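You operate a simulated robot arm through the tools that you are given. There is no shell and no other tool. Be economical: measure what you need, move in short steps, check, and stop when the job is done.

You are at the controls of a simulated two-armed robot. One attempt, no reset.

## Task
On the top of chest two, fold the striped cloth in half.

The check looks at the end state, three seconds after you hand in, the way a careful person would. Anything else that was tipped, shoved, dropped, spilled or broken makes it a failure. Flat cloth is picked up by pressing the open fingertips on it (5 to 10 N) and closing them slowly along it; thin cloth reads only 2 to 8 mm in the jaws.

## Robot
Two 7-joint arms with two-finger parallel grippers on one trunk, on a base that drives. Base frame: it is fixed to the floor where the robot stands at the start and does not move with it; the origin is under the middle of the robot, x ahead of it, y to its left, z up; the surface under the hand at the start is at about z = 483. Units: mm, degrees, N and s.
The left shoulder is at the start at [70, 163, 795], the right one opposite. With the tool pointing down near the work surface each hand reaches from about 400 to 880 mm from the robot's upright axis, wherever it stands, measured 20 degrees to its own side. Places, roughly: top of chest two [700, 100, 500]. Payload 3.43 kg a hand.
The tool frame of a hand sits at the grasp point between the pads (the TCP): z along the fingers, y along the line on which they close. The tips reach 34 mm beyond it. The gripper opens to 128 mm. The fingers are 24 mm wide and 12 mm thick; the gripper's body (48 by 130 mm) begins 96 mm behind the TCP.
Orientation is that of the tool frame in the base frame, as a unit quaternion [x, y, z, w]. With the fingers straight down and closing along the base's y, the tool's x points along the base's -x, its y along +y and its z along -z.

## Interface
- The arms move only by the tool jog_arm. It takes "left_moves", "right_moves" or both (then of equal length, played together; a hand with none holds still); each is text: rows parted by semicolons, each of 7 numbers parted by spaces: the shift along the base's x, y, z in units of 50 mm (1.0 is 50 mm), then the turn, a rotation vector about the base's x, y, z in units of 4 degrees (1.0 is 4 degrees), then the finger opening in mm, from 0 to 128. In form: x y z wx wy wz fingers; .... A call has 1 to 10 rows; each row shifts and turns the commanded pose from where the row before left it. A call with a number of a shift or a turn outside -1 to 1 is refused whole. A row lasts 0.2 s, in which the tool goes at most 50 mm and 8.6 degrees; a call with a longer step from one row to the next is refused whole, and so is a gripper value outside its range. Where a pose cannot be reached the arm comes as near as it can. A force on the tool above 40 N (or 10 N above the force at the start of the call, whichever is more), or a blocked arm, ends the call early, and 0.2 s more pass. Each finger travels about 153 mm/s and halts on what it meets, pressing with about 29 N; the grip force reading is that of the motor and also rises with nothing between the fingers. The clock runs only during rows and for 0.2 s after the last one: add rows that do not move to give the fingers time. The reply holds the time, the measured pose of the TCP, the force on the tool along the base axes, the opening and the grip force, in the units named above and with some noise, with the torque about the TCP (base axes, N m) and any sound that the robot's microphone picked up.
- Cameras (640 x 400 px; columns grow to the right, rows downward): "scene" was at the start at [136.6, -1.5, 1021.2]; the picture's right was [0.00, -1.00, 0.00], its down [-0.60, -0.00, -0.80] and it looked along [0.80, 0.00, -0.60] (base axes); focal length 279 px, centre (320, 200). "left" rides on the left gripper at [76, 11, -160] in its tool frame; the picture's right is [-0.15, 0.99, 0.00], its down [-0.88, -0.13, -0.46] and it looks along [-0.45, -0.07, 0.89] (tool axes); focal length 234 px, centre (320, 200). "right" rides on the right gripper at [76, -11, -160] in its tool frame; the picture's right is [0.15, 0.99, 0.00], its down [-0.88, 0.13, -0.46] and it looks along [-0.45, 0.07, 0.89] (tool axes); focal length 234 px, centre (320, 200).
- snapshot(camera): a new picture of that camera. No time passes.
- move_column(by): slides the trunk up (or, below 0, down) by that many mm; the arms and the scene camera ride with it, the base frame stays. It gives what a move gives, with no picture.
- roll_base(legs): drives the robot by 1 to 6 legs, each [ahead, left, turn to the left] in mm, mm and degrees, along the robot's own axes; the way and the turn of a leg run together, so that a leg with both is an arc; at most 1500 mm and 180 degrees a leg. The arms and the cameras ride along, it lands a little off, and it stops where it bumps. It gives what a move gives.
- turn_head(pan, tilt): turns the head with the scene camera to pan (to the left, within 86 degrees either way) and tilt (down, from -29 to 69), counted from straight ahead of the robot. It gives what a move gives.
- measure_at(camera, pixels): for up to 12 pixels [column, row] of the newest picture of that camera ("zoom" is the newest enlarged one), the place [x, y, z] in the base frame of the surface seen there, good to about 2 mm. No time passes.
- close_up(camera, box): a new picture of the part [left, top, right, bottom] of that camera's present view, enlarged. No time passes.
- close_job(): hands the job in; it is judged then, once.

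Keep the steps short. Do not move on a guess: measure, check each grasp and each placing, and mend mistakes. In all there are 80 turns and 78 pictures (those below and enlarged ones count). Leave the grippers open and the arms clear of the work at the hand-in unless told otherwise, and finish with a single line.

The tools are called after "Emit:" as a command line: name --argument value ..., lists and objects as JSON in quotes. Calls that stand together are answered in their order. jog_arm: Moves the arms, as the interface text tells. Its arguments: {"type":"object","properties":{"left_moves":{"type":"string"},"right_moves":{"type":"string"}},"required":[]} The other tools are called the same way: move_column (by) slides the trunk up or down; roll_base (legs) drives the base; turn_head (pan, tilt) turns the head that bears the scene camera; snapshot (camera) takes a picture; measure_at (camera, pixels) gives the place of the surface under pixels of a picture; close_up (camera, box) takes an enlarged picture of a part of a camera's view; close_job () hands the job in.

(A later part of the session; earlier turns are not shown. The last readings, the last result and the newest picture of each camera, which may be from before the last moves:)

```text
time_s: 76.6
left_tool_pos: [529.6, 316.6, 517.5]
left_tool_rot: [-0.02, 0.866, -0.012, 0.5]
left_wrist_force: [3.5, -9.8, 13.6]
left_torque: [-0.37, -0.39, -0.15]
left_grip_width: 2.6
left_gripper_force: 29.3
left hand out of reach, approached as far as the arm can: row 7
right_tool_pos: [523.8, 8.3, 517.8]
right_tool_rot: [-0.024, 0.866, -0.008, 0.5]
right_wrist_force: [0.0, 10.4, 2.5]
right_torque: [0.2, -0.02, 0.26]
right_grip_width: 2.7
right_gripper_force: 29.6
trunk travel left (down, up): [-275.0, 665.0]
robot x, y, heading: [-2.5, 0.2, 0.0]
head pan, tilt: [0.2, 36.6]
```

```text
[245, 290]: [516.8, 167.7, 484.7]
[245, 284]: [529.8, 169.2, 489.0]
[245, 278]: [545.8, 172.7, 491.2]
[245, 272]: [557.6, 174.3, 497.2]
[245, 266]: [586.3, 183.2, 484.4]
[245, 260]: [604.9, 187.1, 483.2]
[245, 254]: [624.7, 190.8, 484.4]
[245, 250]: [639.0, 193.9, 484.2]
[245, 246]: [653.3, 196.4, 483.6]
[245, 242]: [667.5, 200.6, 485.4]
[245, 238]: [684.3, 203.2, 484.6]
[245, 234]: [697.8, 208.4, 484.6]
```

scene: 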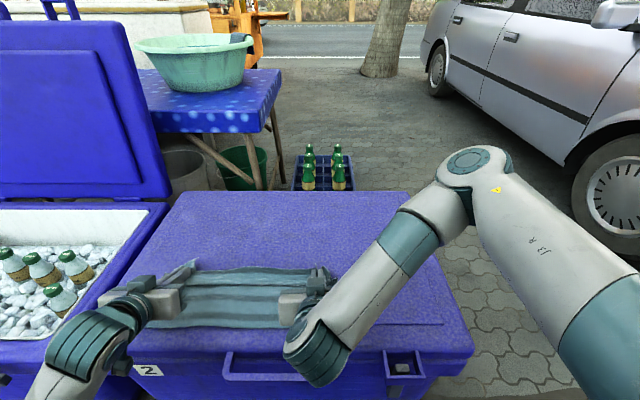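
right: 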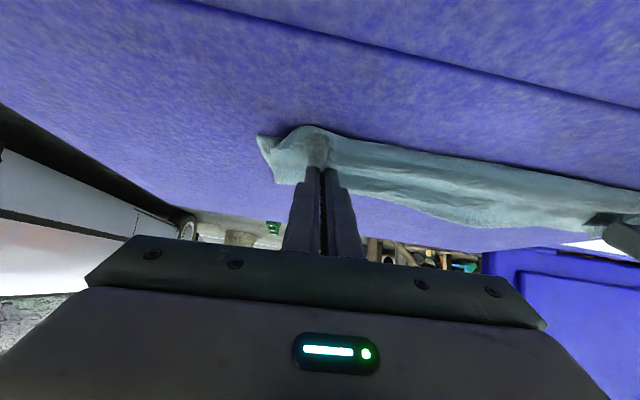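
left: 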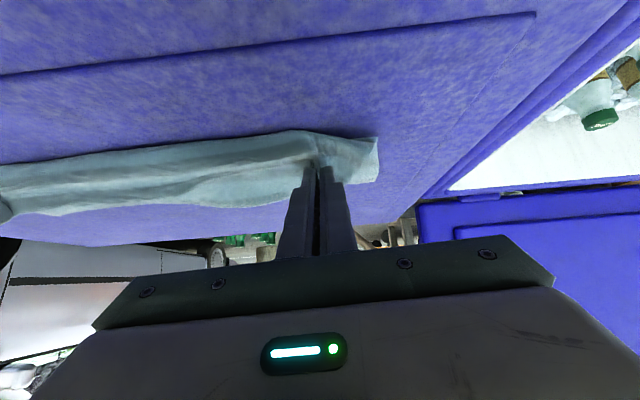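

The whole bundle slid toward me, because the fingers were pressing on the lower layer. I'll lift the hands slightly and look closely.

Emit:
jog_arm --left_moves "0 0 0.3 0 0 0 0;0 0 0.3 0 0 0 0;0 0 0 0 0 0 0" --right_moves "0 0 0.3 0 0 0 0;0 0 0.3 0 0 0 0;0 0 0 0 0 0 0"

Emit:
close_up --camera "scene" --box '[100, 240, 380, 360]'

Emit:
measure_at --camera "zoom" --pixels '[[340, 205], [340, 200], [340, 190], [340, 170], [340, 150], [340, 130], [340, 110], [340, 95], [340, 80], [340, 70], [180, 190], [180, 120]]'

```text
time_s: 77.4
left_tool_pos: [542.1, 318.8, 537.9]
left_tool_rot: [-0.02, 0.866, -0.012, 0.5]
left_wrist_force: [-0.4, -12.5, 0.9]
left_torque: [-0.39, -0.02, -0.24]
left_grip_width: 3.2
left_gripper_force: 28.8
left hand out of reach, approached as far as the arm can: row 1, 2
right_tool_pos: [524.5, 8.9, 546.4]
right_tool_rot: [-0.023, 0.867, -0.009, 0.498]
right_wrist_force: [0.7, 13.2, -0.5]
right_torque: [0.32, 0.06, 0.33]
right_grip_width: 2.5
right_gripper_force: 28.8
trunk travel left (down, up): [-275.0, 665.0]
robot x, y, heading: [-3.4, 0.3, 0.0]
head pan, tilt: [0.2, 36.6]
```

```text
2.29 times, centred on (240, 300) of scene
```

zoom: 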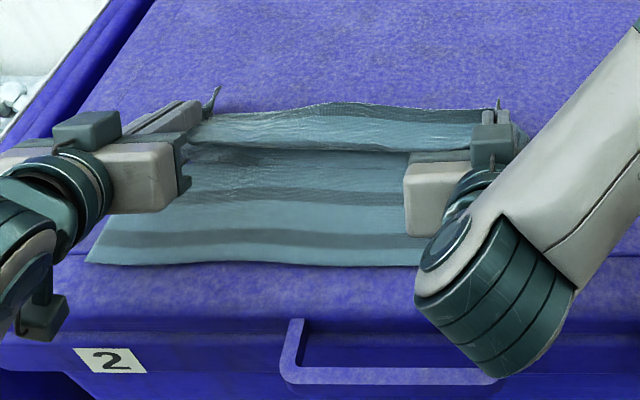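

```text
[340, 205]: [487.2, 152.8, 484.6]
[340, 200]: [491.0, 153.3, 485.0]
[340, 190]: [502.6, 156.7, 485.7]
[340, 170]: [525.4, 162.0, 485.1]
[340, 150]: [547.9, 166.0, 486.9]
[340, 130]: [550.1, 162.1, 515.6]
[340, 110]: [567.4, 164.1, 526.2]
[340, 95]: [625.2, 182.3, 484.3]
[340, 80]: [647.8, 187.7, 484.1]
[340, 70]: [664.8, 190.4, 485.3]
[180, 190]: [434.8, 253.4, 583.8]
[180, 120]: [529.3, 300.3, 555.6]
```

The cloth slides easily on the lid, so my pressing dragged the lower layer until its near edge was at x≈430. Both grips are still firm. I'll carry the edge up and far out, which unfolds the cloth and pulls it forward flat, so I can repeat the fold without pressing.

Emit:
jog_arm --left_moves "0.2 0 0.75 0 0 0 0;0.4 0 0.7 0 0 0 0;0.7 0 0.4 0 0 0 0;0.8 0 0.1 0 0 0 0;0.8 0 0 0 0 0 0;0.8 0 -0.1 0 0 0 0;0.7 0 -0.4 0 0 0 0;0.6 0 -0.6 0 0 0 0;0.4 0 -0.7 0 0 0 0;0 0 -0.2 0 0 0 0" --right_moves "0.38 0 0.65 0 0 0 0;0.58 0 0.65 0 0 0 0;0.7 0 0.4 0 0 0 0;0.8 0 0.1 0 0 0 0;0.8 0 0 0 0 0 0;0.8 0 -0.1 0 0 0 0;0.7 0 -0.4 0 0 0 0;0.6 0 -0.6 0 0 0 0;0.4 0 -0.7 0 0 0 0;0 0 -0.2 0 0 0 0"

Emit:
snapshot --camera "scene"

```text
time_s: 79.8
left_tool_pos: [813.4, 331.4, 571.9]
left_tool_rot: [-0.02, 0.854, -0.002, 0.519]
left_wrist_force: [-0.3, -12.3, -1.0]
left_torque: [-0.4, 0.03, -0.2]
left_grip_width: 4.0
left_gripper_force: 29.0
left hand out of reach, approached as far as the arm can: row 1
right_tool_pos: [804.2, 14.5, 547.4]
right_tool_rot: [-0.025, 0.863, 0.0, 0.505]
right_wrist_force: [0.1, 12.2, 0.2]
right_torque: [0.35, -0.04, 0.37]
right_grip_width: 2.5
right_gripper_force: 29.0
trunk travel left (down, up): [-275.0, 665.0]
robot x, y, heading: [-3.1, 2.9, 0.2]
head pan, tilt: [0.2, 36.6]
stopped in row 10 (left hand): the arm was blocked; the commanded pose is now the measured one
```

```text
27 pictures are left
```

scene: 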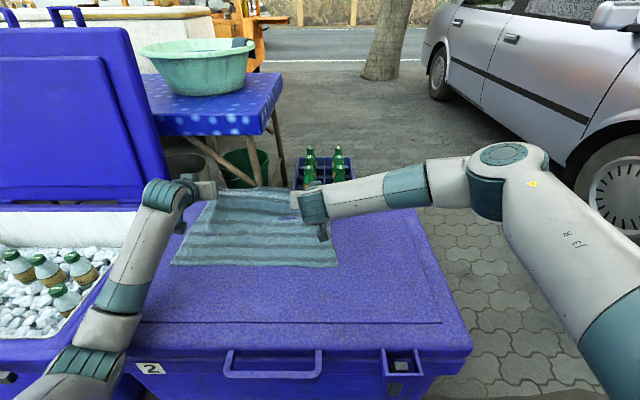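

The left arm reports it was blocked and sits a little off, so its elbow may be touching something. I'll turn the head left to look.

Emit:
turn_head --pan 35 --tilt 50

Emit:
snapshot --camera "scene"

```text
time_s: 80.8
left_tool_pos: [815.5, 331.5, 571.4]
left_tool_rot: [-0.021, 0.856, -0.001, 0.517]
left_wrist_force: [-0.3, -15.8, -0.3]
left_torque: [-0.46, 0.01, -0.28]
left_grip_width: 4.5
left_gripper_force: 28.9
right_tool_pos: [806.3, 12.2, 549.3]
right_tool_rot: [-0.023, 0.863, -0.003, 0.505]
right_wrist_force: [0.1, 15.1, 0.3]
right_torque: [0.39, -0.02, 0.4]
right_grip_width: 2.5
right_gripper_force: 28.7
trunk travel left (down, up): [-275.0, 665.0]
robot x, y, heading: [1.6, 0.9, 0.1]
head pan, tilt: [35.0, 50.0]
```

```text
26 pictures are left
```

scene: 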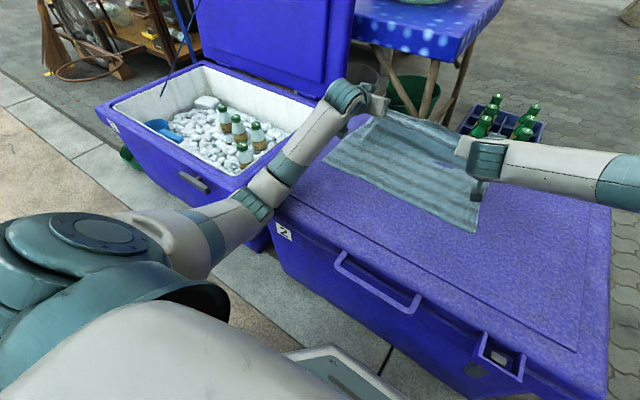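

The left elbow hangs low against the rim of the open chest. I'll back both hands off up and inward, then raise the trunk so the elbows sit higher.

Emit:
jog_arm --left_moves "-0.4 -0.05 0.1 0 0 0 0;-0.45 -0.07 0.1 0 0 0 0;-0.45 -0.08 0.1 0 0 0 0;-0.45 -0.08 0.1 0 0 0 0;0 0 0 0 0 0 0" --right_moves "-0.4 -0.02 0.2 0 0 0 0;-0.4 -0.02 0.2 0 0 0 0;-0.4 -0.02 0.2 0 0 0 0;-0.4 -0.02 0.2 0 0 0 0;0 0 0 0 0 0 0"

Emit:
move_column --by 100

Emit:
snapshot --camera "scene"

```text
time_s: 82.0
left_tool_pos: [728.4, 318.1, 576.1]
left_tool_rot: [-0.022, 0.859, -0.004, 0.512]
left_wrist_force: [0.6, -6.8, 0.3]
left_torque: [-0.23, -0.04, -0.1]
left_grip_width: 2.8
left_gripper_force: 28.6
right_tool_pos: [730.2, 9.6, 580.3]
right_tool_rot: [-0.025, 0.865, -0.005, 0.501]
right_wrist_force: [-0.9, 7.4, -0.3]
right_torque: [0.16, 0.01, 0.19]
right_grip_width: 2.5
right_gripper_force: 28.9
trunk travel left (down, up): [-275.0, 665.0]
robot x, y, heading: [0.4, 1.0, -0.1]
head pan, tilt: [35.0, 50.0]
```

```text
time_s: 83.3
left_tool_pos: [732.1, 321.3, 672.8]
left_tool_rot: [-0.022, 0.86, -0.007, 0.51]
left_wrist_force: [-0.3, -6.3, -0.2]
left_torque: [-0.23, -0.05, -0.11]
left_grip_width: 3.0
left_gripper_force: 28.6
right_tool_pos: [732.8, 10.6, 677.7]
right_tool_rot: [-0.025, 0.866, -0.007, 0.499]
right_wrist_force: [0.0, 7.6, -1.0]
right_torque: [0.18, -0.01, 0.16]
right_grip_width: 2.6
right_gripper_force: 29.4
trunk travel left (down, up): [-375.0, 565.0]
robot x, y, heading: [2.6, 0.6, -0.2]
head pan, tilt: [35.0, 50.0]
```

```text
25 pictures are left
```

scene: 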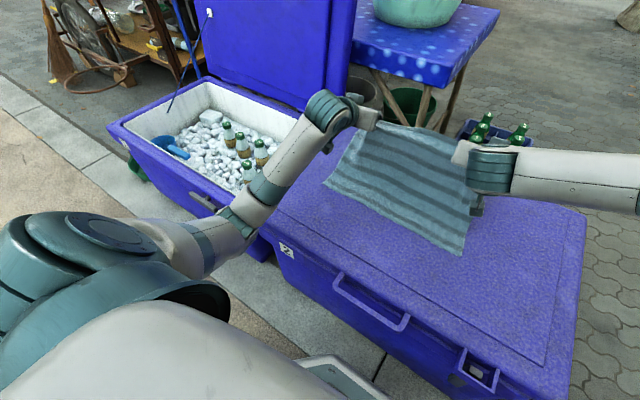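

The elbow is clear and both grips still hold. I'll turn the head back to the front and look at the cloth.

Emit:
turn_head --pan 0 --tilt 42

Emit:
snapshot --camera "scene"

```text
time_s: 84.3
left_tool_pos: [731.9, 320.8, 672.4]
left_tool_rot: [-0.022, 0.86, -0.006, 0.509]
left_wrist_force: [-0.2, -6.9, -0.4]
left_torque: [-0.22, -0.02, -0.1]
left_grip_width: 3.0
left_gripper_force: 29.2
right_tool_pos: [733.3, 11.3, 677.9]
right_tool_rot: [-0.025, 0.866, -0.007, 0.499]
right_wrist_force: [-0.5, 6.1, 0.3]
right_torque: [0.2, 0.03, 0.13]
right_grip_width: 2.7
right_gripper_force: 29.2
trunk travel left (down, up): [-375.0, 565.0]
robot x, y, heading: [0.7, 4.0, 0.0]
head pan, tilt: [0.0, 42.0]
```

```text
24 pictures are left
```

scene: 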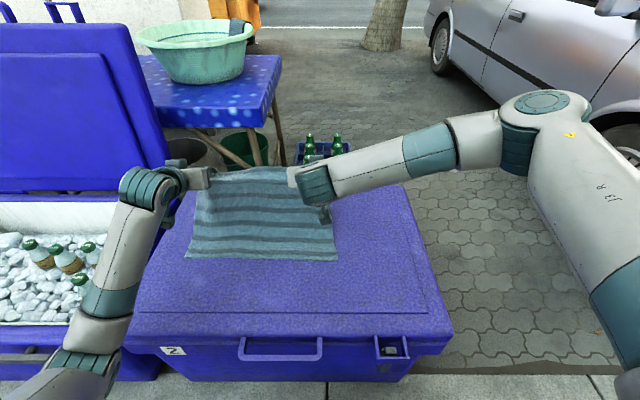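

Emit:
measure_at --camera "scene" --pixels '[[190, 256], [260, 258], [335, 258], [255, 245], [255, 235], [255, 225], [255, 215], [255, 205], [255, 195], [255, 185], [255, 175], [240, 318]]'

```text
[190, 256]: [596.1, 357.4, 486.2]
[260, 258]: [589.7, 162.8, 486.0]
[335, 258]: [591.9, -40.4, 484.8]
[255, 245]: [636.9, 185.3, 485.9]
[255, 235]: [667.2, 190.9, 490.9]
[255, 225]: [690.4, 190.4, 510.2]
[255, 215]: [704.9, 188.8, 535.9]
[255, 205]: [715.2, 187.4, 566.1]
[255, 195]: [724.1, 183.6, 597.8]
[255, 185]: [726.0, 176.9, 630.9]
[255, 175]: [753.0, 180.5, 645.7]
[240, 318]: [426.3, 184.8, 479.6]
```

The near edge is straight at x≈591, which is well placed: the fold line should fall at x≈737. I'll lower the held edge at about x=785 so the foot goes out there, then look.

Emit:
jog_arm --left_moves "0.25 0 -0.5 0 0 0 0;0.25 0 -0.55 0 0 0 0;0 0 -0.4 0 0 0 0;0 0 -0.4 0 0 0 0;-0.2 0 -0.3 0 0 0 0;-0.2 0 -0.3 0 0 0 0;0 0 0 0 0 0 0" --right_moves "0.25 0 -0.58 0 0 0 0;0.25 0 -0.58 0 0 0 0;0 0 -0.4 0 0 0 0;0 0 -0.4 0 0 0 0;-0.2 0 -0.3 0 0 0 0;-0.2 0 -0.3 0 0 0 0;0 0 0 0 0 0 0"

Emit:
snapshot --camera "scene"

Emit:
measure_at --camera "scene" --pixels '[[255, 257], [255, 245], [255, 237], [255, 232], [255, 227], [255, 222], [255, 217], [255, 212], [255, 207], [255, 202], [255, 197], [255, 192]]'

```text
time_s: 85.9
left_tool_pos: [736.7, 322.2, 548.1]
left_tool_rot: [-0.023, 0.86, -0.006, 0.51]
left_wrist_force: [0.6, -7.0, 0.2]
left_torque: [-0.23, 0.01, -0.08]
left_grip_width: 3.3
left_gripper_force: 29.3
right_tool_pos: [737.2, 10.8, 550.4]
right_tool_rot: [-0.025, 0.866, -0.007, 0.5]
right_wrist_force: [0.0, 8.1, -0.4]
right_torque: [0.17, 0.02, 0.19]
right_grip_width: 2.7
right_gripper_force: 28.8
trunk travel left (down, up): [-375.0, 565.0]
robot x, y, heading: [0.4, 0.3, 0.0]
head pan, tilt: [0.0, 42.0]
```

```text
23 pictures are left
```

scene: 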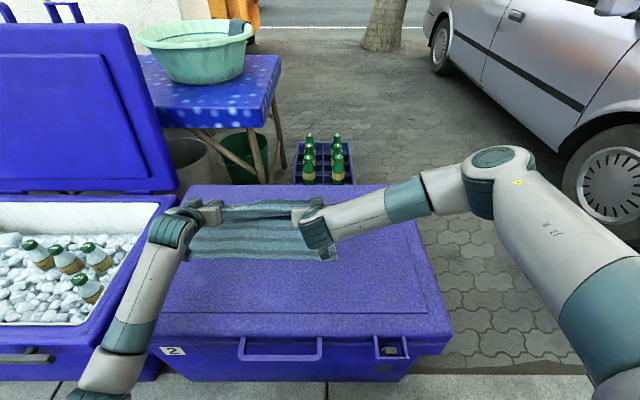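

```text
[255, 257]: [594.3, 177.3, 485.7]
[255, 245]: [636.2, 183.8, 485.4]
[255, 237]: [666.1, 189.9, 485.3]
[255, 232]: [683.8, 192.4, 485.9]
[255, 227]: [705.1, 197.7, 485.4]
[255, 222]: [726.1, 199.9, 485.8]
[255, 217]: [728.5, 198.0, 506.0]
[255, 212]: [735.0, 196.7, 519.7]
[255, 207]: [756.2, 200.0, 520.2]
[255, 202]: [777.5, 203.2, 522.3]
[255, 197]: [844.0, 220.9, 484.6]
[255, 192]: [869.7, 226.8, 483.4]
```

The lower layer is flat out to about x=728 now. I'll sweep back with the tips about 35 mm above the lid so nothing presses, and check midway.

Emit:
jog_arm --left_moves "-0.3 0 -0.06 0 0 0 0;-0.3 0 -0.06 0 0 0 0;-0.3 0 -0.06 0 0 0 0;-0.3 0 -0.02 0 0 0 0;-0.3 0 0 0 0 0 0;0 0 0 0 0 0 0" --right_moves "-0.3 0 -0.08 0 0 0 0;-0.3 0 -0.08 0 0 0 0;-0.3 0 -0.06 0 0 0 0;-0.3 0 -0.02 0 0 0 0;-0.3 0 0 0 0 0 0;0 0 0 0 0 0 0"

Emit:
snapshot --camera "scene"

Emit:
measure_at --camera "scene" --pixels '[[255, 257], [255, 250], [255, 245], [255, 240], [255, 236], [255, 232], [255, 228], [255, 224], [255, 220], [255, 216], [255, 212], [255, 208]]'

```text
time_s: 87.3
left_tool_pos: [660.6, 320.7, 538.1]
left_tool_rot: [-0.023, 0.86, -0.006, 0.51]
left_wrist_force: [0.2, -7.4, 0.2]
left_torque: [-0.23, -0.03, -0.13]
left_grip_width: 3.0
left_gripper_force: 29.0
right_tool_pos: [663.5, 9.9, 537.0]
right_tool_rot: [-0.025, 0.866, -0.007, 0.5]
right_wrist_force: [0.0, 7.7, 0.1]
right_torque: [0.19, 0.03, 0.17]
right_grip_width: 2.5
right_gripper_force: 28.8
trunk travel left (down, up): [-375.0, 565.0]
robot x, y, heading: [-2.9, 1.8, 0.2]
head pan, tilt: [0.0, 42.0]
```

```text
22 pictures are left
```

scene: 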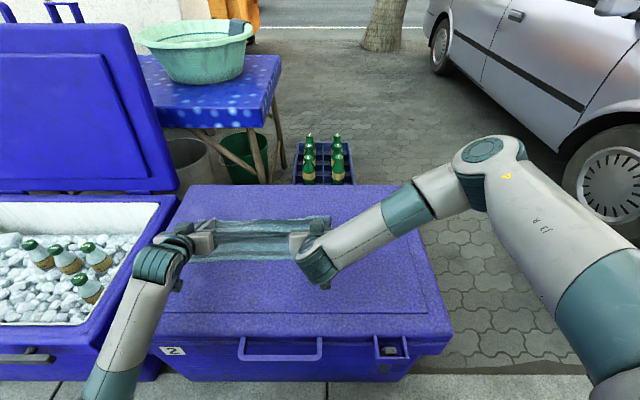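

```text
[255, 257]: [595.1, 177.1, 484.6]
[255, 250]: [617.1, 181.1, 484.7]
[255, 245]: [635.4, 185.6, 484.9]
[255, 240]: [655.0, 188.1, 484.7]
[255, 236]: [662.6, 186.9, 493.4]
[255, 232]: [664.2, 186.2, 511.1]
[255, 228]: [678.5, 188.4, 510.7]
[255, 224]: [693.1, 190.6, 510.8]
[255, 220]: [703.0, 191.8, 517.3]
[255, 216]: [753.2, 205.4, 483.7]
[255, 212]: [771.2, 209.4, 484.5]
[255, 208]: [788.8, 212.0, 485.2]
```

The near edge hasn't moved and the fold is still well out. I'll continue the sweep back above the near edge at the same height.

Emit:
jog_arm --left_moves "-0.3 0 0 0 0 0 0;-0.3 0 0 0 0 0 0;-0.3 0 -0.03 0 0 0 0;-0.3 0 -0.05 0 0 0 0;-0.3 0 -0.05 0 0 0 0;0 0 0 0 0 0 0" --right_moves "-0.3 0 0 0 0 0 0;-0.3 0 0 0 0 0 0;-0.33 0 -0.03 0 0 0 0;-0.33 0 -0.05 0 0 0 0;-0.3 0 -0.05 0 0 0 0;0 0 0 0 0 0 0"

Emit:
snapshot --camera "scene"

Emit:
measure_at --camera "scene" --pixels '[[255, 263], [255, 258], [255, 254], [255, 250], [255, 246], [255, 242], [255, 238], [255, 234], [255, 230], [255, 226], [255, 222], [255, 218]]'

```text
time_s: 88.7
left_tool_pos: [586.2, 323.3, 531.2]
left_tool_rot: [-0.023, 0.86, -0.005, 0.51]
left_wrist_force: [0.6, -7.1, 0.7]
left_torque: [-0.21, -0.03, -0.16]
left_grip_width: 3.5
left_gripper_force: 29.0
right_tool_pos: [584.5, 10.8, 531.5]
right_tool_rot: [-0.025, 0.866, -0.007, 0.499]
right_wrist_force: [-0.3, 7.7, -0.4]
right_torque: [0.21, -0.02, 0.18]
right_grip_width: 2.7
right_gripper_force: 28.7
trunk travel left (down, up): [-375.0, 565.0]
robot x, y, heading: [3.1, 0.3, -0.1]
head pan, tilt: [0.0, 42.0]
```

```text
21 pictures are left
```

scene: 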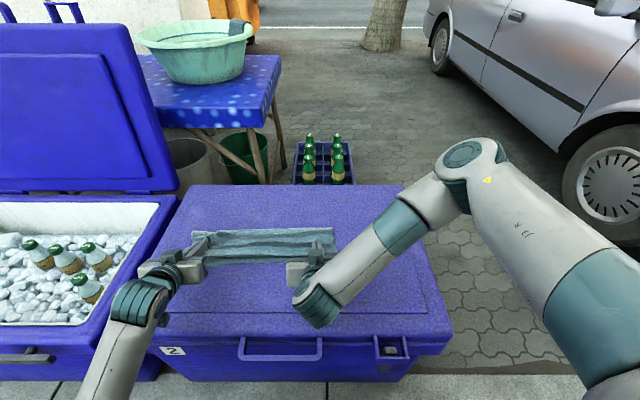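

```text
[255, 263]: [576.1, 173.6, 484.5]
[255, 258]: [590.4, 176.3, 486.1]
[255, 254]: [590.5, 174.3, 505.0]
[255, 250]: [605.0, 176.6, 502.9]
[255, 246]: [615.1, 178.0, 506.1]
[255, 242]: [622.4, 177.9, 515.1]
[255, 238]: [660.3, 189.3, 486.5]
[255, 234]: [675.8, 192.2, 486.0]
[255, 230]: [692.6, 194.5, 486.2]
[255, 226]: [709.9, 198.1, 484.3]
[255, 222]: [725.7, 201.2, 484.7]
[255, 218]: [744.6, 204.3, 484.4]
```

The fold crept back to about x=700 because the belly leads the hands. The state midway, with belly at 662, edge at 705 and fold at about 745, was exactly balanced. So I'll go back up, repeat that path, and release there. Then I'll flip the remaining short hem over toward the near edge with open fingers.

Emit:
jog_arm --left_moves "0.3 0 0.7 0 0 0 0;0.6 0 0.7 0 0 0 0;0.7 0 0.5 0 0 0 0;0.7 0 0.4 0 0 0 0;0.62 0 0.4 0 0 0 0;0 0 0 0 0 0 0;0 0 0 0 0 0 0" --right_moves "0.3 0 0.7 0 0 0 0;0.6 0 0.7 0 0 0 0;0.7 0 0.5 0 0 0 0;0.7 0 0.4 0 0 0 0;0.65 0 0.4 0 0 0 0;0 0 0 0 0 0 0;0 0 0 0 0 0 0"

Emit:
jog_arm --left_moves "0.25 0 -0.45 0 0 0 0;0.25 0 -0.5 0 0 0 0;0 0 -0.4 0 0 0 0;0 0 -0.4 0 0 0 0;-0.2 0 -0.28 0 0 0 0;-0.2 0 -0.28 0 0 0 0;0 0 0 0 0 0 0" --right_moves "0.25 0 -0.45 0 0 0 0;0.25 0 -0.5 0 0 0 0;0 0 -0.4 0 0 0 0;0 0 -0.4 0 0 0 0;-0.2 0 -0.28 0 0 0 0;-0.2 0 -0.28 0 0 0 0;0 0 0 0 0 0 0"

Emit:
snapshot --camera "scene"

Emit:
measure_at --camera "scene" --pixels '[[255, 258], [255, 245], [255, 237], [255, 232], [255, 227], [255, 222], [255, 217], [255, 212], [255, 207], [255, 202], [255, 197], [200, 255]]'

```text
time_s: 90.3
left_tool_pos: [734.1, 321.2, 668.4]
left_tool_rot: [-0.022, 0.86, -0.006, 0.509]
left_wrist_force: [1.0, -7.2, 0.8]
left_torque: [-0.22, 0.0, -0.07]
left_grip_width: 3.2
left_gripper_force: 28.7
right_tool_pos: [728.5, 9.8, 664.5]
right_tool_rot: [-0.025, 0.866, -0.008, 0.499]
right_wrist_force: [0.1, 8.1, 0.2]
right_torque: [0.22, 0.03, 0.21]
right_grip_width: 2.8
right_gripper_force: 29.1
trunk travel left (down, up): [-375.0, 565.0]
robot x, y, heading: [4.2, 1.8, -0.3]
head pan, tilt: [0.0, 42.0]
```

```text
time_s: 91.9
left_tool_pos: [737.4, 321.6, 552.9]
left_tool_rot: [-0.022, 0.861, -0.006, 0.509]
left_wrist_force: [0.2, -6.4, -0.5]
left_torque: [-0.21, -0.03, -0.09]
left_grip_width: 2.7
left_gripper_force: 29.6
right_tool_pos: [737.2, 11.2, 548.9]
right_tool_rot: [-0.025, 0.866, -0.007, 0.499]
right_wrist_force: [0.2, 6.6, 0.2]
right_torque: [0.2, 0.02, 0.15]
right_grip_width: 2.7
right_gripper_force: 29.1
trunk travel left (down, up): [-375.0, 565.0]
robot x, y, heading: [1.4, 0.0, 0.1]
head pan, tilt: [0.0, 42.0]
```

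```text
20 pictures are left
```

scene: 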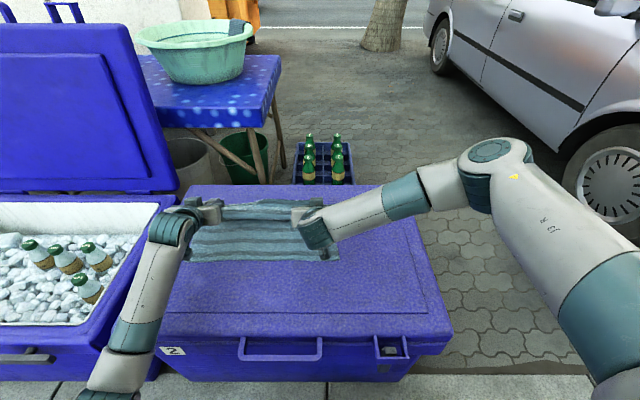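

```text
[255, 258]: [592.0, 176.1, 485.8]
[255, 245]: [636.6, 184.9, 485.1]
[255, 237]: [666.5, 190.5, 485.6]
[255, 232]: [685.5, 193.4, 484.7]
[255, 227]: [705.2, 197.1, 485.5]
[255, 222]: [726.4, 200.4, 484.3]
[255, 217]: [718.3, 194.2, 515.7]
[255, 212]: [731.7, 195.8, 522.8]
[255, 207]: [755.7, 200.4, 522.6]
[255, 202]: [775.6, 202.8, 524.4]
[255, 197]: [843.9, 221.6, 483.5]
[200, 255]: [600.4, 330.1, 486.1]
```

Same good state as before. I'll sweep back 75 mm as before and settle about 10 mm lower, ready to release.

Emit:
jog_arm --left_moves "-0.3 0 -0.12 0 0 0 0;-0.3 0 -0.1 0 0 0 0;-0.3 0 -0.1 0 0 0 0;-0.3 0 -0.06 0 0 0 0;-0.3 0 -0.06 0 0 0 0;0 0 -0.1 0 0 0 0;0 0 0 0 0 0 0" --right_moves "-0.3 0 -0.08 0 0 0 0;-0.3 0 -0.08 0 0 0 0;-0.3 0 -0.08 0 0 0 0;-0.3 0 -0.06 0 0 0 0;-0.3 0 -0.06 0 0 0 0;0 0 -0.1 0 0 0 0;0 0 0 0 0 0 0"

Emit:
close_up --camera "scene" --box '[150, 190, 390, 310]'

Emit:
measure_at --camera "zoom" --pixels '[[280, 180], [280, 160], [280, 140], [280, 130], [280, 120], [280, 110], [280, 100], [280, 90], [280, 80], [280, 70], [280, 60], [280, 50]]'

```text
time_s: 93.5
left_tool_pos: [665.0, 321.6, 526.1]
left_tool_rot: [-0.023, 0.86, -0.006, 0.51]
left_wrist_force: [0.4, -7.3, 1.2]
left_torque: [-0.21, 0.04, -0.14]
left_grip_width: 2.9
left_gripper_force: 28.6
right_tool_pos: [662.0, 11.7, 528.3]
right_tool_rot: [-0.025, 0.866, -0.008, 0.499]
right_wrist_force: [-0.6, 6.3, -0.2]
right_torque: [0.18, 0.02, 0.15]
right_grip_width: 2.7
right_gripper_force: 28.9
trunk travel left (down, up): [-375.0, 565.0]
robot x, y, heading: [1.6, 2.6, 0.1]
head pan, tilt: [0.0, 42.0]
```

```text
2.67 times, centred on (270, 250) of scene
```

zoom: 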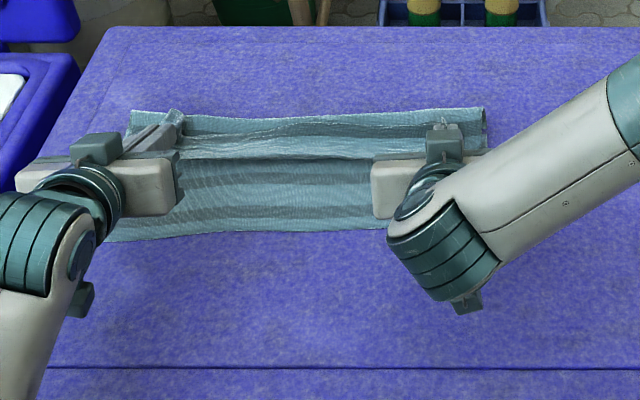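

```text
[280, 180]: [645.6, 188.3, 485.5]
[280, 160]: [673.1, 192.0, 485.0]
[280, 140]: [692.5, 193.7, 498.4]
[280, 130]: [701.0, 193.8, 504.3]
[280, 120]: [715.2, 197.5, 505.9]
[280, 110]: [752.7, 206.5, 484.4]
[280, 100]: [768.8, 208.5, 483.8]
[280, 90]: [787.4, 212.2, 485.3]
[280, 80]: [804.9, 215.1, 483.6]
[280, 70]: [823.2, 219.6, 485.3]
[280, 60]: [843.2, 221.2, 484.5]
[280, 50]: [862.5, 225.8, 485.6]
```

The balance is right: the fold's far end is at x≈735–740, the belly at 673, and the near edge at about 587. I'll release by opening both hands slowly to spread the gathers.

Emit:
jog_arm --left_moves "0 0 -0.08 0 0 0 0;0 0 0 0 0 0 6;0 0 0 0 0 0 14;0 0 0 0 0 0 24;0 0 0 0 0 0 36;0 0 0 0 0 0 48;0 0 0 0 0 0 60;0 0 0 0 0 0 70;0 0 0 0 0 0 70" --right_moves "0 0 -0.12 0 0 0 0;0 0 0 0 0 0 6;0 0 0 0 0 0 14;0 0 0 0 0 0 24;0 0 0 0 0 0 36;0 0 0 0 0 0 48;0 0 0 0 0 0 60;0 0 0 0 0 0 70;0 0 0 0 0 0 70"

Emit:
close_up --camera "scene" --box '[150, 190, 390, 310]'

Emit:
snapshot --camera "right"

Emit:
measure_at --camera "zoom" --pixels '[[280, 235], [280, 200], [280, 180], [280, 170], [280, 160], [280, 150], [280, 140], [280, 130], [280, 120], [280, 112], [280, 105], [280, 95]]'

```text
time_s: 95.5
left_tool_pos: [663.7, 321.3, 522.6]
left_tool_rot: [-0.022, 0.86, -0.006, 0.51]
left_wrist_force: [0.5, -0.1, 0.5]
left_torque: [-0.02, 0.01, 0.04]
left_grip_width: 70.0
left_gripper_force: 0.1
right_tool_pos: [663.1, 11.2, 522.9]
right_tool_rot: [-0.025, 0.866, -0.007, 0.499]
right_wrist_force: [0.2, 0.8, -0.1]
right_torque: [0.0, 0.04, 0.01]
right_grip_width: 70.3
right_gripper_force: 0.1
trunk travel left (down, up): [-375.0, 565.0]
robot x, y, heading: [2.8, -0.5, 0.3]
head pan, tilt: [0.0, 42.0]
```

```text
2.67 times, centred on (270, 250) of scene
```

zoom: 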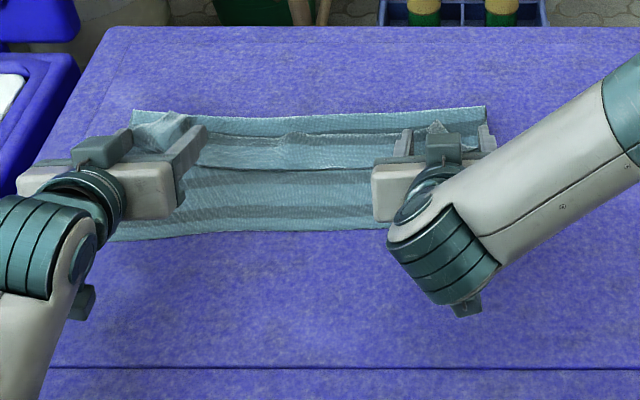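

```text
17 pictures are left
```

right: 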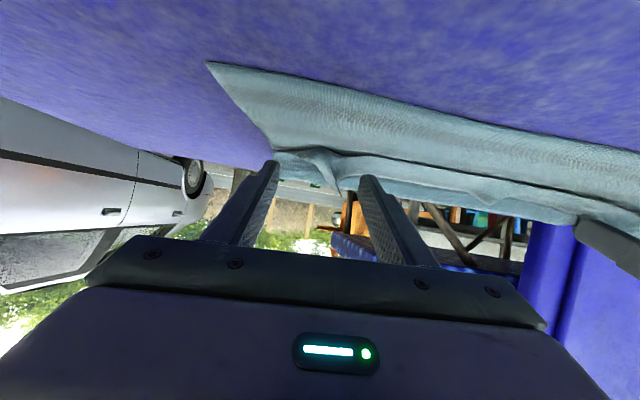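

```text
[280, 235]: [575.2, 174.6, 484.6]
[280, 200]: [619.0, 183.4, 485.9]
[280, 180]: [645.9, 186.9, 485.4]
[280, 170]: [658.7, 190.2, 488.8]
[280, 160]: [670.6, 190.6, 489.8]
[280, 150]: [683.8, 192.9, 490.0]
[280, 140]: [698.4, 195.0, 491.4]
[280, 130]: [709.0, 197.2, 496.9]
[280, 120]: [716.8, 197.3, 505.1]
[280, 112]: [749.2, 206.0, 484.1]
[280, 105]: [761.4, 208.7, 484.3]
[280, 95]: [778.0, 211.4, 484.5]
```

Released: the hem lies at x 658–698 on top, the fold is at about 735 and the lower near edge at about 587. I'll back the fingers out, set them vertical again, and move them wide open just beyond the hem's free edge, so I can push that edge over toward me.

Emit:
jog_arm --left_moves "-0.35 0 0.2 0 0 0 70;-0.35 0 0.3 0 0 0 70;0 0 0.3 0 1 0 80;0 0 0.3 0 1 0 90;0 0 0.1 0 1 0 100;0 0 0.1 0 1 0 110;0 0 0.1 0 1 0 110;0 0 0.1 0 1 0 110;0 0 0 0 1 0 110;0 0 0 0 1 0 110" --right_moves "-0.35 0 0.2 0 0 0 70;-0.35 0 0.3 0 0 0 70;0 0 0.3 0 1 0 80;0 0 0.3 0 1 0 90;0 0 0.1 0 1 0 100;0 0 0.1 0 1 0 110;0 0 0.1 0 1 0 110;0 0 0.1 0 1 0 110;0 0 0 0 1 0 110;0 0 0 0 1 0 110"

Emit:
jog_arm --left_moves "0.25 -0.09 0 0 1 0 110;0.25 -0.09 0 0 1 0 110;0.25 -0.09 0 0 1 0 110;0.25 -0.09 0 0 1 0 110;0.25 -0.09 0 0 1 0 110;0.25 -0.09 0 0 1 0 110;0.3 -0.09 0 0 1 0 110;0 0 0 0 0.3 0 110;0 0 0 0 0 0 110" --right_moves "0.25 0.04 0 0 1 0 110;0.25 0.04 0 0 1 0 110;0.25 0.04 0 0 1 0 110;0.25 0.04 0 0 1 0 110;0.25 0.04 0 0 1 0 110;0.25 0.04 0 0 1 0 110;0.3 0.04 0 0 1 0 110;0 0 0 0 0 0 110;0 0 0 0 0 0 110"

Emit:
close_up --camera "scene" --box '[150, 190, 390, 310]'

```text
time_s: 97.7
left_tool_pos: [626.6, 321.2, 595.3]
left_tool_rot: [-0.024, 0.967, 0.002, 0.252]
left_wrist_force: [-0.3, 0.7, 0.6]
left_torque: [0.01, 0.01, -0.02]
left_grip_width: 110.2
left_gripper_force: 0.1
right_tool_pos: [627.5, 10.9, 596.5]
right_tool_rot: [-0.027, 0.97, 0.0, 0.241]
right_wrist_force: [0.5, -0.1, -0.1]
right_torque: [0.02, 0.01, -0.01]
right_grip_width: 110.0
right_gripper_force: 0.0
trunk travel left (down, up): [-375.0, 565.0]
robot x, y, heading: [0.2, 1.1, -0.0]
head pan, tilt: [0.0, 42.0]
```

```text
time_s: 99.7
left_tool_pos: [716.9, 288.7, 595.7]
left_tool_rot: [-0.022, 1.0, 0.006, 0.0]
left_wrist_force: [0.5, -1.0, -0.4]
left_torque: [0.01, -0.02, -0.03]
left_grip_width: 109.7
left_gripper_force: 0.1
right_tool_pos: [718.0, 25.2, 597.0]
right_tool_rot: [-0.025, 1.0, 0.006, -0.001]
right_wrist_force: [0.4, -0.2, -0.4]
right_torque: [-0.03, 0.03, 0.0]
right_grip_width: 109.9
right_gripper_force: 0.1
trunk travel left (down, up): [-375.0, 565.0]
robot x, y, heading: [0.4, 1.4, -0.1]
head pan, tilt: [0.0, 42.0]
```

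```text
2.67 times, centred on (270, 250) of scene
```

zoom: 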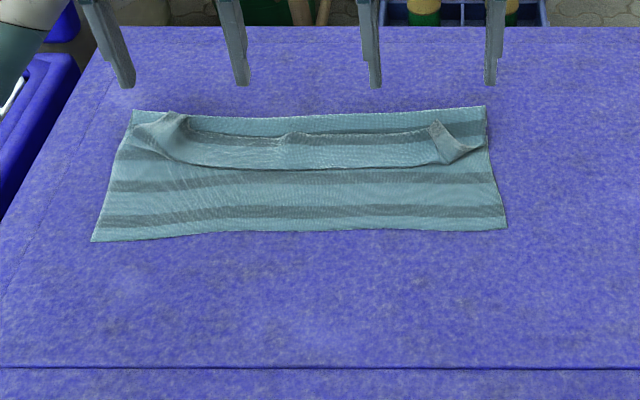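

This is a clear view: the fold is at the far side and the hem strip lies between rows 133 and 168 with its free edge facing away. I'll measure it.

Emit:
measure_at --camera "zoom" --pixels '[[94, 239], [300, 231], [504, 226], [300, 166], [300, 150], [300, 136], [300, 125], [300, 117], [480, 110], [136, 112], [436, 130], [170, 118]]'

```text
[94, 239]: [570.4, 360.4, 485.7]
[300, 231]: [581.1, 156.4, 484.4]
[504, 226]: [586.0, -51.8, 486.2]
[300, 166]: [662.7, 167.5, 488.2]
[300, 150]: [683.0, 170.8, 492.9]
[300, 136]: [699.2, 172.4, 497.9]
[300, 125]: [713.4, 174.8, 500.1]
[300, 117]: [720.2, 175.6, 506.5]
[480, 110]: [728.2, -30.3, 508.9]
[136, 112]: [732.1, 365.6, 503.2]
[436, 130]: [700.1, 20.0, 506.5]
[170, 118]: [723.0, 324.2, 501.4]
```

The fold is at x≈730, the hem's free edge at 700, and the near edge at 570–586. I'll lower the open fingers just beyond the hem edge to almost touching the upper layer.

Emit:
jog_arm --left_moves "0 0 -0.5 0 0 0 110;0 0 -0.5 0 0 0 110;0 0 -0.3 0 0 0 110;0 0 -0.13 0 0 0 110;0 0 0 0 0 0 110" --right_moves "0 0 -0.5 0 0 0 110;0 0 -0.5 0 0 0 110;0 0 -0.3 0 0 0 110;0 0 -0.16 0 0 0 110;0 0 0 0 0 0 110"

Emit:
jog_arm --left_moves "-0.25 0 0 0 0 0 110;-0.25 0 0 0 0 0 110;-0.25 0 0 0 0 0 110;-0.25 0 0 0 0 0 110;0 0 0 0 0 0 110" --right_moves "-0.25 0 0 0 0 0 110;-0.25 0 0 0 0 0 110;-0.25 0 0 0 0 0 110;-0.25 0 0 0 0 0 110;0 0 0 0 0 0 110"

Emit:
close_up --camera "scene" --box '[150, 190, 390, 310]'

```text
time_s: 100.9
left_tool_pos: [717.4, 289.5, 525.6]
left_tool_rot: [-0.023, 1.0, 0.006, 0.0]
left_wrist_force: [0.8, 0.1, 1.2]
left_torque: [-0.02, 0.03, 0.0]
left_grip_width: 110.1
left_gripper_force: 0.0
right_tool_pos: [718.1, 23.1, 523.2]
right_tool_rot: [-0.025, 1.0, 0.007, -0.001]
right_wrist_force: [-0.2, -0.3, -0.1]
right_torque: [-0.05, -0.05, 0.01]
right_grip_width: 110.1
right_gripper_force: 0.0
trunk travel left (down, up): [-375.0, 565.0]
robot x, y, heading: [-1.5, -1.1, -0.1]
head pan, tilt: [0.0, 42.0]
```

```text
time_s: 102.1
left_tool_pos: [668.6, 289.0, 524.1]
left_tool_rot: [-0.022, 1.0, 0.005, 0.0]
left_wrist_force: [0.7, 0.5, 0.0]
left_torque: [0.01, -0.01, -0.02]
left_grip_width: 110.1
left_gripper_force: 0.0
right_tool_pos: [665.3, 23.8, 523.8]
right_tool_rot: [-0.025, 1.0, 0.006, -0.001]
right_wrist_force: [-0.3, 0.5, -0.4]
right_torque: [0.01, 0.0, 0.01]
right_grip_width: 110.1
right_gripper_force: 0.1
trunk travel left (down, up): [-375.0, 565.0]
robot x, y, heading: [1.1, -1.5, 0.4]
head pan, tilt: [0.0, 42.0]
```

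```text
2.67 times, centred on (270, 250) of scene
```

zoom: 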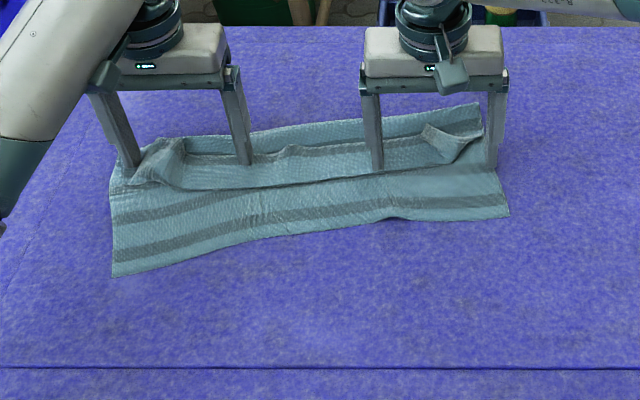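

The fingers dragged the left part of the cloth instead of flipping the edge. The hem's two gathered lumps stand up, at about (430,128) and (175,148) in the zoom, so I can pinch those directly. I'll raise the hands, narrow the fingers, and measure the lumps.

Emit:
jog_arm --left_moves "0 0 0.5 0 0 0 110;0 0 0.6 0 0 0 80;0.4 0 0.4 0 0 0 60;0 0 0 0 0 0 60" --right_moves "0 0 0.5 0 0 0 110;0 0 0.6 0 0 0 80;0.4 0 0.4 0 0 0 60;0 0 0 0 0 0 60"

Emit:
close_up --camera "scene" --box '[180, 215, 350, 300]'

```text
time_s: 103.1
left_tool_pos: [689.4, 292.5, 598.7]
left_tool_rot: [-0.023, 1.0, 0.006, 0.001]
left_wrist_force: [0.2, -0.1, -0.3]
left_torque: [-0.01, 0.0, 0.0]
left_grip_width: 60.0
left_gripper_force: 0.0
right_tool_pos: [689.6, 24.8, 602.0]
right_tool_rot: [-0.025, 1.0, 0.006, 0.0]
right_wrist_force: [-0.5, 0.9, 0.5]
right_torque: [0.05, -0.02, 0.0]
right_grip_width: 60.4
right_gripper_force: 0.0
trunk travel left (down, up): [-375.0, 565.0]
robot x, y, heading: [4.3, 0.2, 0.3]
head pan, tilt: [0.0, 42.0]
```

```text
3.76 times, centred on (265, 258) of scene
```

zoom: 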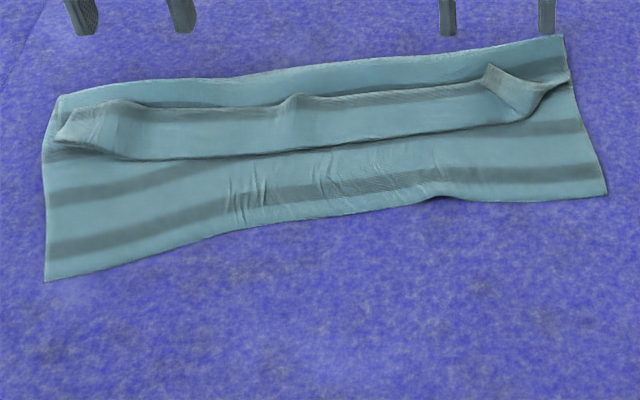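

Emit:
measure_at --camera "zoom" --pixels '[[48, 277], [604, 194], [330, 210], [62, 98], [560, 42], [300, 72], [100, 112], [130, 108], [495, 72], [510, 95], [290, 102], [290, 152]]'

```text
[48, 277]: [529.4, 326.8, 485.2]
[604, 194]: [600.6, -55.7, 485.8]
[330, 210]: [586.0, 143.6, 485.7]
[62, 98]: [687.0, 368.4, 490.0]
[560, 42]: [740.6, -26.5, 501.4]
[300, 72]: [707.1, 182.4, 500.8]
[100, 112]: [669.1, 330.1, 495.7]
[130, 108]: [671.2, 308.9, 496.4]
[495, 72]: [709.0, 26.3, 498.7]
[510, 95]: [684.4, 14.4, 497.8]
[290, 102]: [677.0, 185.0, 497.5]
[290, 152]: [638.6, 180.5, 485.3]
```

The cloth is turned about 8–10°, with the left side nearer. The hem's free-edge lumps are at about (671, 316) and (705, 22), z≈497. I'll move the hands over them and lower to light contact.

Emit:
jog_arm --left_moves "-0.21 0.26 0 0 0 0.5 50;-0.21 0.26 0 0 0 0.5 50;0 0 -0.6 0 0 0 50;0 0 -0.6 0 0 0 50;0 0 -0.2 0 0 0 50;0 0 -0.06 0 0 0 50;0 0 -0.03 0 0 0 50;0 0 0 0 0 0 50" --right_moves "0.1 -0.05 0 0 0 0.5 50;0.1 -0.05 0 0 0 0.5 50;0 0 -0.6 0 0 0 50;0 0 -0.6 0 0 0 50;0 0 -0.25 0 0 0 50;0 0 -0.07 0 0 0 50;0 0 -0.04 0 0 0 50;0 0 0 0 0 0 50"

Emit:
close_up --camera "scene" --box '[180, 215, 350, 300]'

```text
time_s: 104.9
left_tool_pos: [667.1, 316.0, 524.0]
left_tool_rot: [-0.058, 0.998, 0.006, 0.0]
left_wrist_force: [-0.8, 0.1, -0.5]
left_torque: [0.01, 0.02, 0.03]
left_grip_width: 50.2
left_gripper_force: 0.0
right_tool_pos: [697.9, 19.3, 520.9]
right_tool_rot: [-0.061, 0.998, 0.006, 0.0]
right_wrist_force: [0.7, -0.3, 2.5]
right_torque: [-0.1, 0.01, -0.01]
right_grip_width: 50.5
right_gripper_force: 0.5
trunk travel left (down, up): [-375.0, 565.0]
robot x, y, heading: [2.5, -0.3, 0.0]
head pan, tilt: [0.0, 42.0]
```

```text
3.76 times, centred on (265, 258) of scene
```

zoom: 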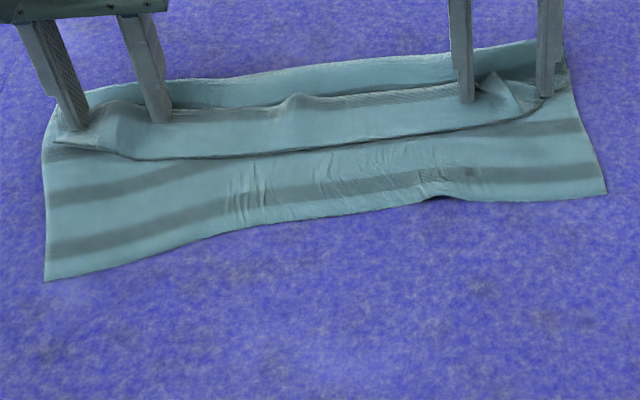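

The fingers straddle both lumps. I'll lower the left 2 mm, close slowly on the lumps, lift a little and look.

Emit:
jog_arm --left_moves "0 0 -0.05 0 0 0 50;0 0 0 0 0 0 42;0 0 0 0 0 0 34;0 0 0 0 0 0 26;0 0 0 0 0 0 18;0 0 0 0 0 0 10;0 0 0 0 0 0 4;0 0 0 0 0 0 0;0 0 0 0 0 0 0;0 0 0.4 0 0 0 0" --right_moves "0 0 0 0 0 0 50;0 0 0 0 0 0 42;0 0 0 0 0 0 34;0 0 0 0 0 0 26;0 0 0 0 0 0 18;0 0 0 0 0 0 10;0 0 0 0 0 0 4;0 0 0 0 0 0 0;0 0 0 0 0 0 0;0 0 0.4 0 0 0 0"

Emit:
close_up --camera "scene" --box '[180, 200, 350, 300]'

```text
time_s: 107.1
left_tool_pos: [665.5, 312.6, 541.1]
left_tool_rot: [-0.056, 0.998, 0.004, 0.001]
left_wrist_force: [3.7, -27.2, 0.3]
left_torque: [-1.04, -0.15, 0.16]
left_grip_width: 2.8
left_gripper_force: 29.0
right_tool_pos: [693.2, 22.0, 541.5]
right_tool_rot: [-0.062, 0.998, 0.008, -0.001]
right_wrist_force: [-4.0, 28.3, 0.5]
right_torque: [1.0, 0.13, 0.11]
right_grip_width: 4.6
right_gripper_force: 29.3
trunk travel left (down, up): [-375.0, 565.0]
robot x, y, heading: [0.7, 4.2, 0.0]
head pan, tilt: [0.0, 42.0]
```

```text
3.76 times, centred on (265, 250) of scene
```

zoom: 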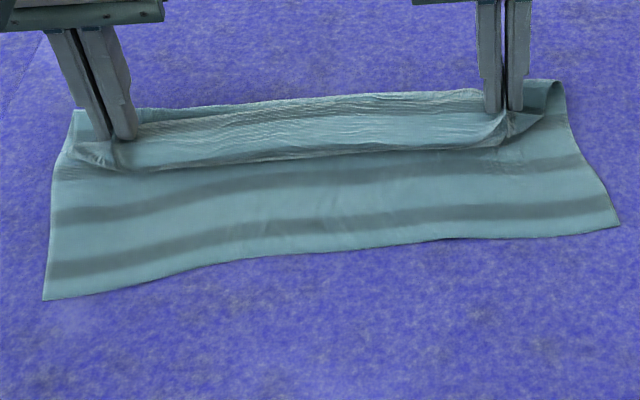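

Both lumps are held, at 2.8 and 4.6 mm, and the edge is up with about 28 N of tension between the hands. I'll ease the hands together, tilt toward 70° and carry the edge back and slightly high, so the flap leans toward the near edge.

Emit:
jog_arm --left_moves "0 -0.1 0.2 0 -1 0 0;-0.05 0 0.15 0 -1 0 0;-0.1 0 0.1 0 -1 0 0;-0.1 0 0.05 0 -1 0 0;-0.1 0 0 0 -1 0 0;-0.1 0 0 0 -1 0 0;-0.12 0 0 0 -1 0 0;-0.12 0 0 0 -1 0 0;-0.12 0 0 0 -1 0 0;-0.13 0 0 0 -1 0 0" --right_moves "0 0.1 0.2 0 -1 0 0;-0.05 0 0.15 0 -1 0 0;-0.08 0 0.1 0 -1 0 0;-0.08 0 0.05 0 -1 0 0;-0.09 0 0 0 -1 0 0;-0.1 0 0 0 -1 0 0;-0.1 0 0 0 -1 0 0;-0.1 0 0 0 -1 0 0;-0.1 0 0 0 -1 0 0;-0.1 0 0 0 -1 0 0"

Emit:
jog_arm --left_moves "-0.17 0 -0.04 0 -1 0 0;-0.17 0 -0.04 0 -1 0 0;-0.17 0 -0.05 0 -1 0 0;-0.17 0 -0.05 0 -1 0 0;-0.17 0 -0.05 0 -1 0 0;-0.18 0 -0.05 0 -1 0 0;-0.18 0 -0.05 0 -1 0 0;-0.18 0 -0.05 0 -0.5 0 0;0 0 0 0 0 0 0" --right_moves "-0.16 0 -0.04 0 -1 0 0;-0.16 0 -0.04 0 -1 0 0;-0.16 0 -0.05 0 -1 0 0;-0.16 0 -0.05 0 -1 0 0;-0.17 0 -0.05 0 -1 0 0;-0.17 0 -0.05 0 -1 0 0;-0.17 0 -0.05 0 -1 0 0;-0.17 0 -0.05 0 -0.5 0 0;0 0 0 0 0 0 0"

Emit:
close_up --camera "scene" --box '[160, 200, 370, 320]'

Emit:
measure_at --camera "zoom" --pixels '[[310, 200], [310, 185], [310, 170], [310, 155], [310, 140], [310, 125], [310, 110], [310, 95], [310, 80], [310, 65], [310, 50], [310, 35]]'

```text
time_s: 109.3
left_tool_pos: [618.1, 309.7, 567.3]
left_tool_rot: [-0.056, 0.938, -0.014, 0.343]
left_wrist_force: [1.8, -14.7, -0.3]
left_torque: [-0.46, -0.09, -0.26]
left_grip_width: 2.5
left_gripper_force: 28.9
right_tool_pos: [656.8, 26.0, 566.5]
right_tool_rot: [-0.059, 0.938, -0.014, 0.342]
right_wrist_force: [-2.6, 13.7, -0.7]
right_torque: [0.41, 0.08, 0.36]
right_grip_width: 3.1
right_gripper_force: 28.9
trunk travel left (down, up): [-375.0, 565.0]
robot x, y, heading: [0.1, -1.6, -0.1]
head pan, tilt: [0.0, 42.0]
```

```text
time_s: 111.3
left_tool_pos: [548.1, 308.9, 549.3]
left_tool_rot: [-0.051, 0.817, -0.027, 0.573]
left_wrist_force: [2.6, -14.6, -0.3]
left_torque: [-0.25, -0.06, -0.44]
left_grip_width: 2.3
left_gripper_force: 29.0
right_tool_pos: [592.4, 24.8, 545.0]
right_tool_rot: [-0.053, 0.818, -0.029, 0.572]
right_wrist_force: [-1.6, 14.0, 0.0]
right_torque: [0.19, 0.05, 0.52]
right_grip_width: 3.1
right_gripper_force: 28.7
trunk travel left (down, up): [-375.0, 565.0]
robot x, y, heading: [-1.6, 1.8, -0.0]
head pan, tilt: [0.0, 42.0]
```

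```text
3.05 times, centred on (265, 260) of scene
```

zoom: 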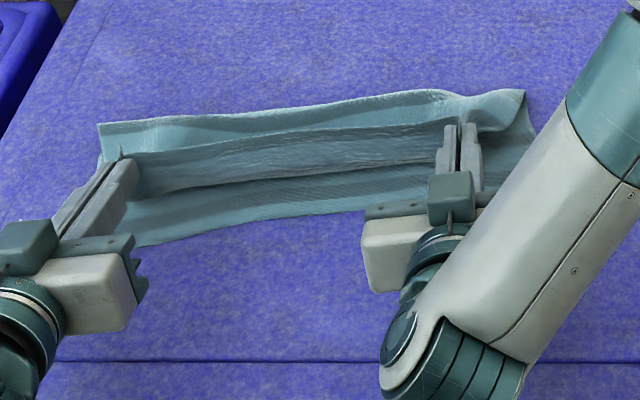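

```text
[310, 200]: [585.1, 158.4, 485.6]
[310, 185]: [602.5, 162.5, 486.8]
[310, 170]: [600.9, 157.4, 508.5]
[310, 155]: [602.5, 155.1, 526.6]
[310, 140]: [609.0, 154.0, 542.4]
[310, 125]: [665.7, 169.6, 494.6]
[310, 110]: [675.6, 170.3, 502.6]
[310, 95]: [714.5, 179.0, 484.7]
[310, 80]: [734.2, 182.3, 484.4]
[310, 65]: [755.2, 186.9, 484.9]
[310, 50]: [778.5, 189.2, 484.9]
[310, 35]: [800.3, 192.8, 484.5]
```

The edge is held at (612, 545) mid-width, the flap hangs vertically at x≈601, and the fold is at about 695–700. I'll lean it over the near side by moving 20 mm back and 25 mm down, release with a little backward motion, and raise the hands clear.

Emit:
jog_arm --left_moves "-0.2 0 -0.25 0 0 0 0;-0.2 0 -0.25 0 0 0 0;0 0 0 0 0 0 0;-0.1 0 0 0 0 0 20;0 0 0 0 0 0 45;0 0 0 0 0 0 70;0 0 0 0 0 0 70;0 0 0.4 0 0 0 70;0 0 0.6 0 0 0 70;0 0 0.7 0 0 0 70" --right_moves "-0.25 0 -0.22 0 0 0 0;-0.25 0 -0.22 0 0 0 0;0 0 0 0 0 0 0;-0.1 0 0 0 0 0 20;0 0 0 0 0 0 45;0 0 0 0 0 0 70;0 0 0 0 0 0 70;0 0 0.4 0 0 0 70;0 0 0.6 0 0 0 70;0 0 0.7 0 0 0 70"

Emit:
close_up --camera "scene" --box '[160, 200, 370, 320]'

```text
time_s: 113.5
left_tool_pos: [525.5, 310.3, 608.8]
left_tool_rot: [-0.051, 0.817, -0.027, 0.573]
left_wrist_force: [0.7, 0.1, 0.1]
left_torque: [0.01, -0.06, 0.02]
left_grip_width: 70.3
left_gripper_force: 0.1
right_tool_pos: [561.2, 22.7, 609.6]
right_tool_rot: [-0.053, 0.818, -0.029, 0.572]
right_wrist_force: [-0.2, 0.0, 0.0]
right_torque: [0.01, 0.03, 0.01]
right_grip_width: 70.2
right_gripper_force: 0.1
trunk travel left (down, up): [-375.0, 565.0]
robot x, y, heading: [-1.3, 4.5, 0.1]
head pan, tilt: [0.0, 42.0]
```

```text
3.05 times, centred on (265, 260) of scene
```

zoom: 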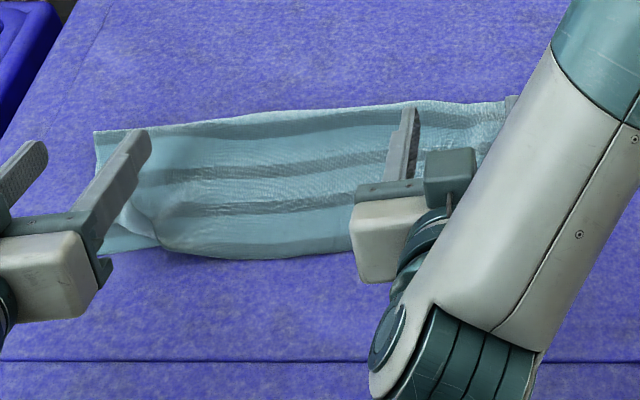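

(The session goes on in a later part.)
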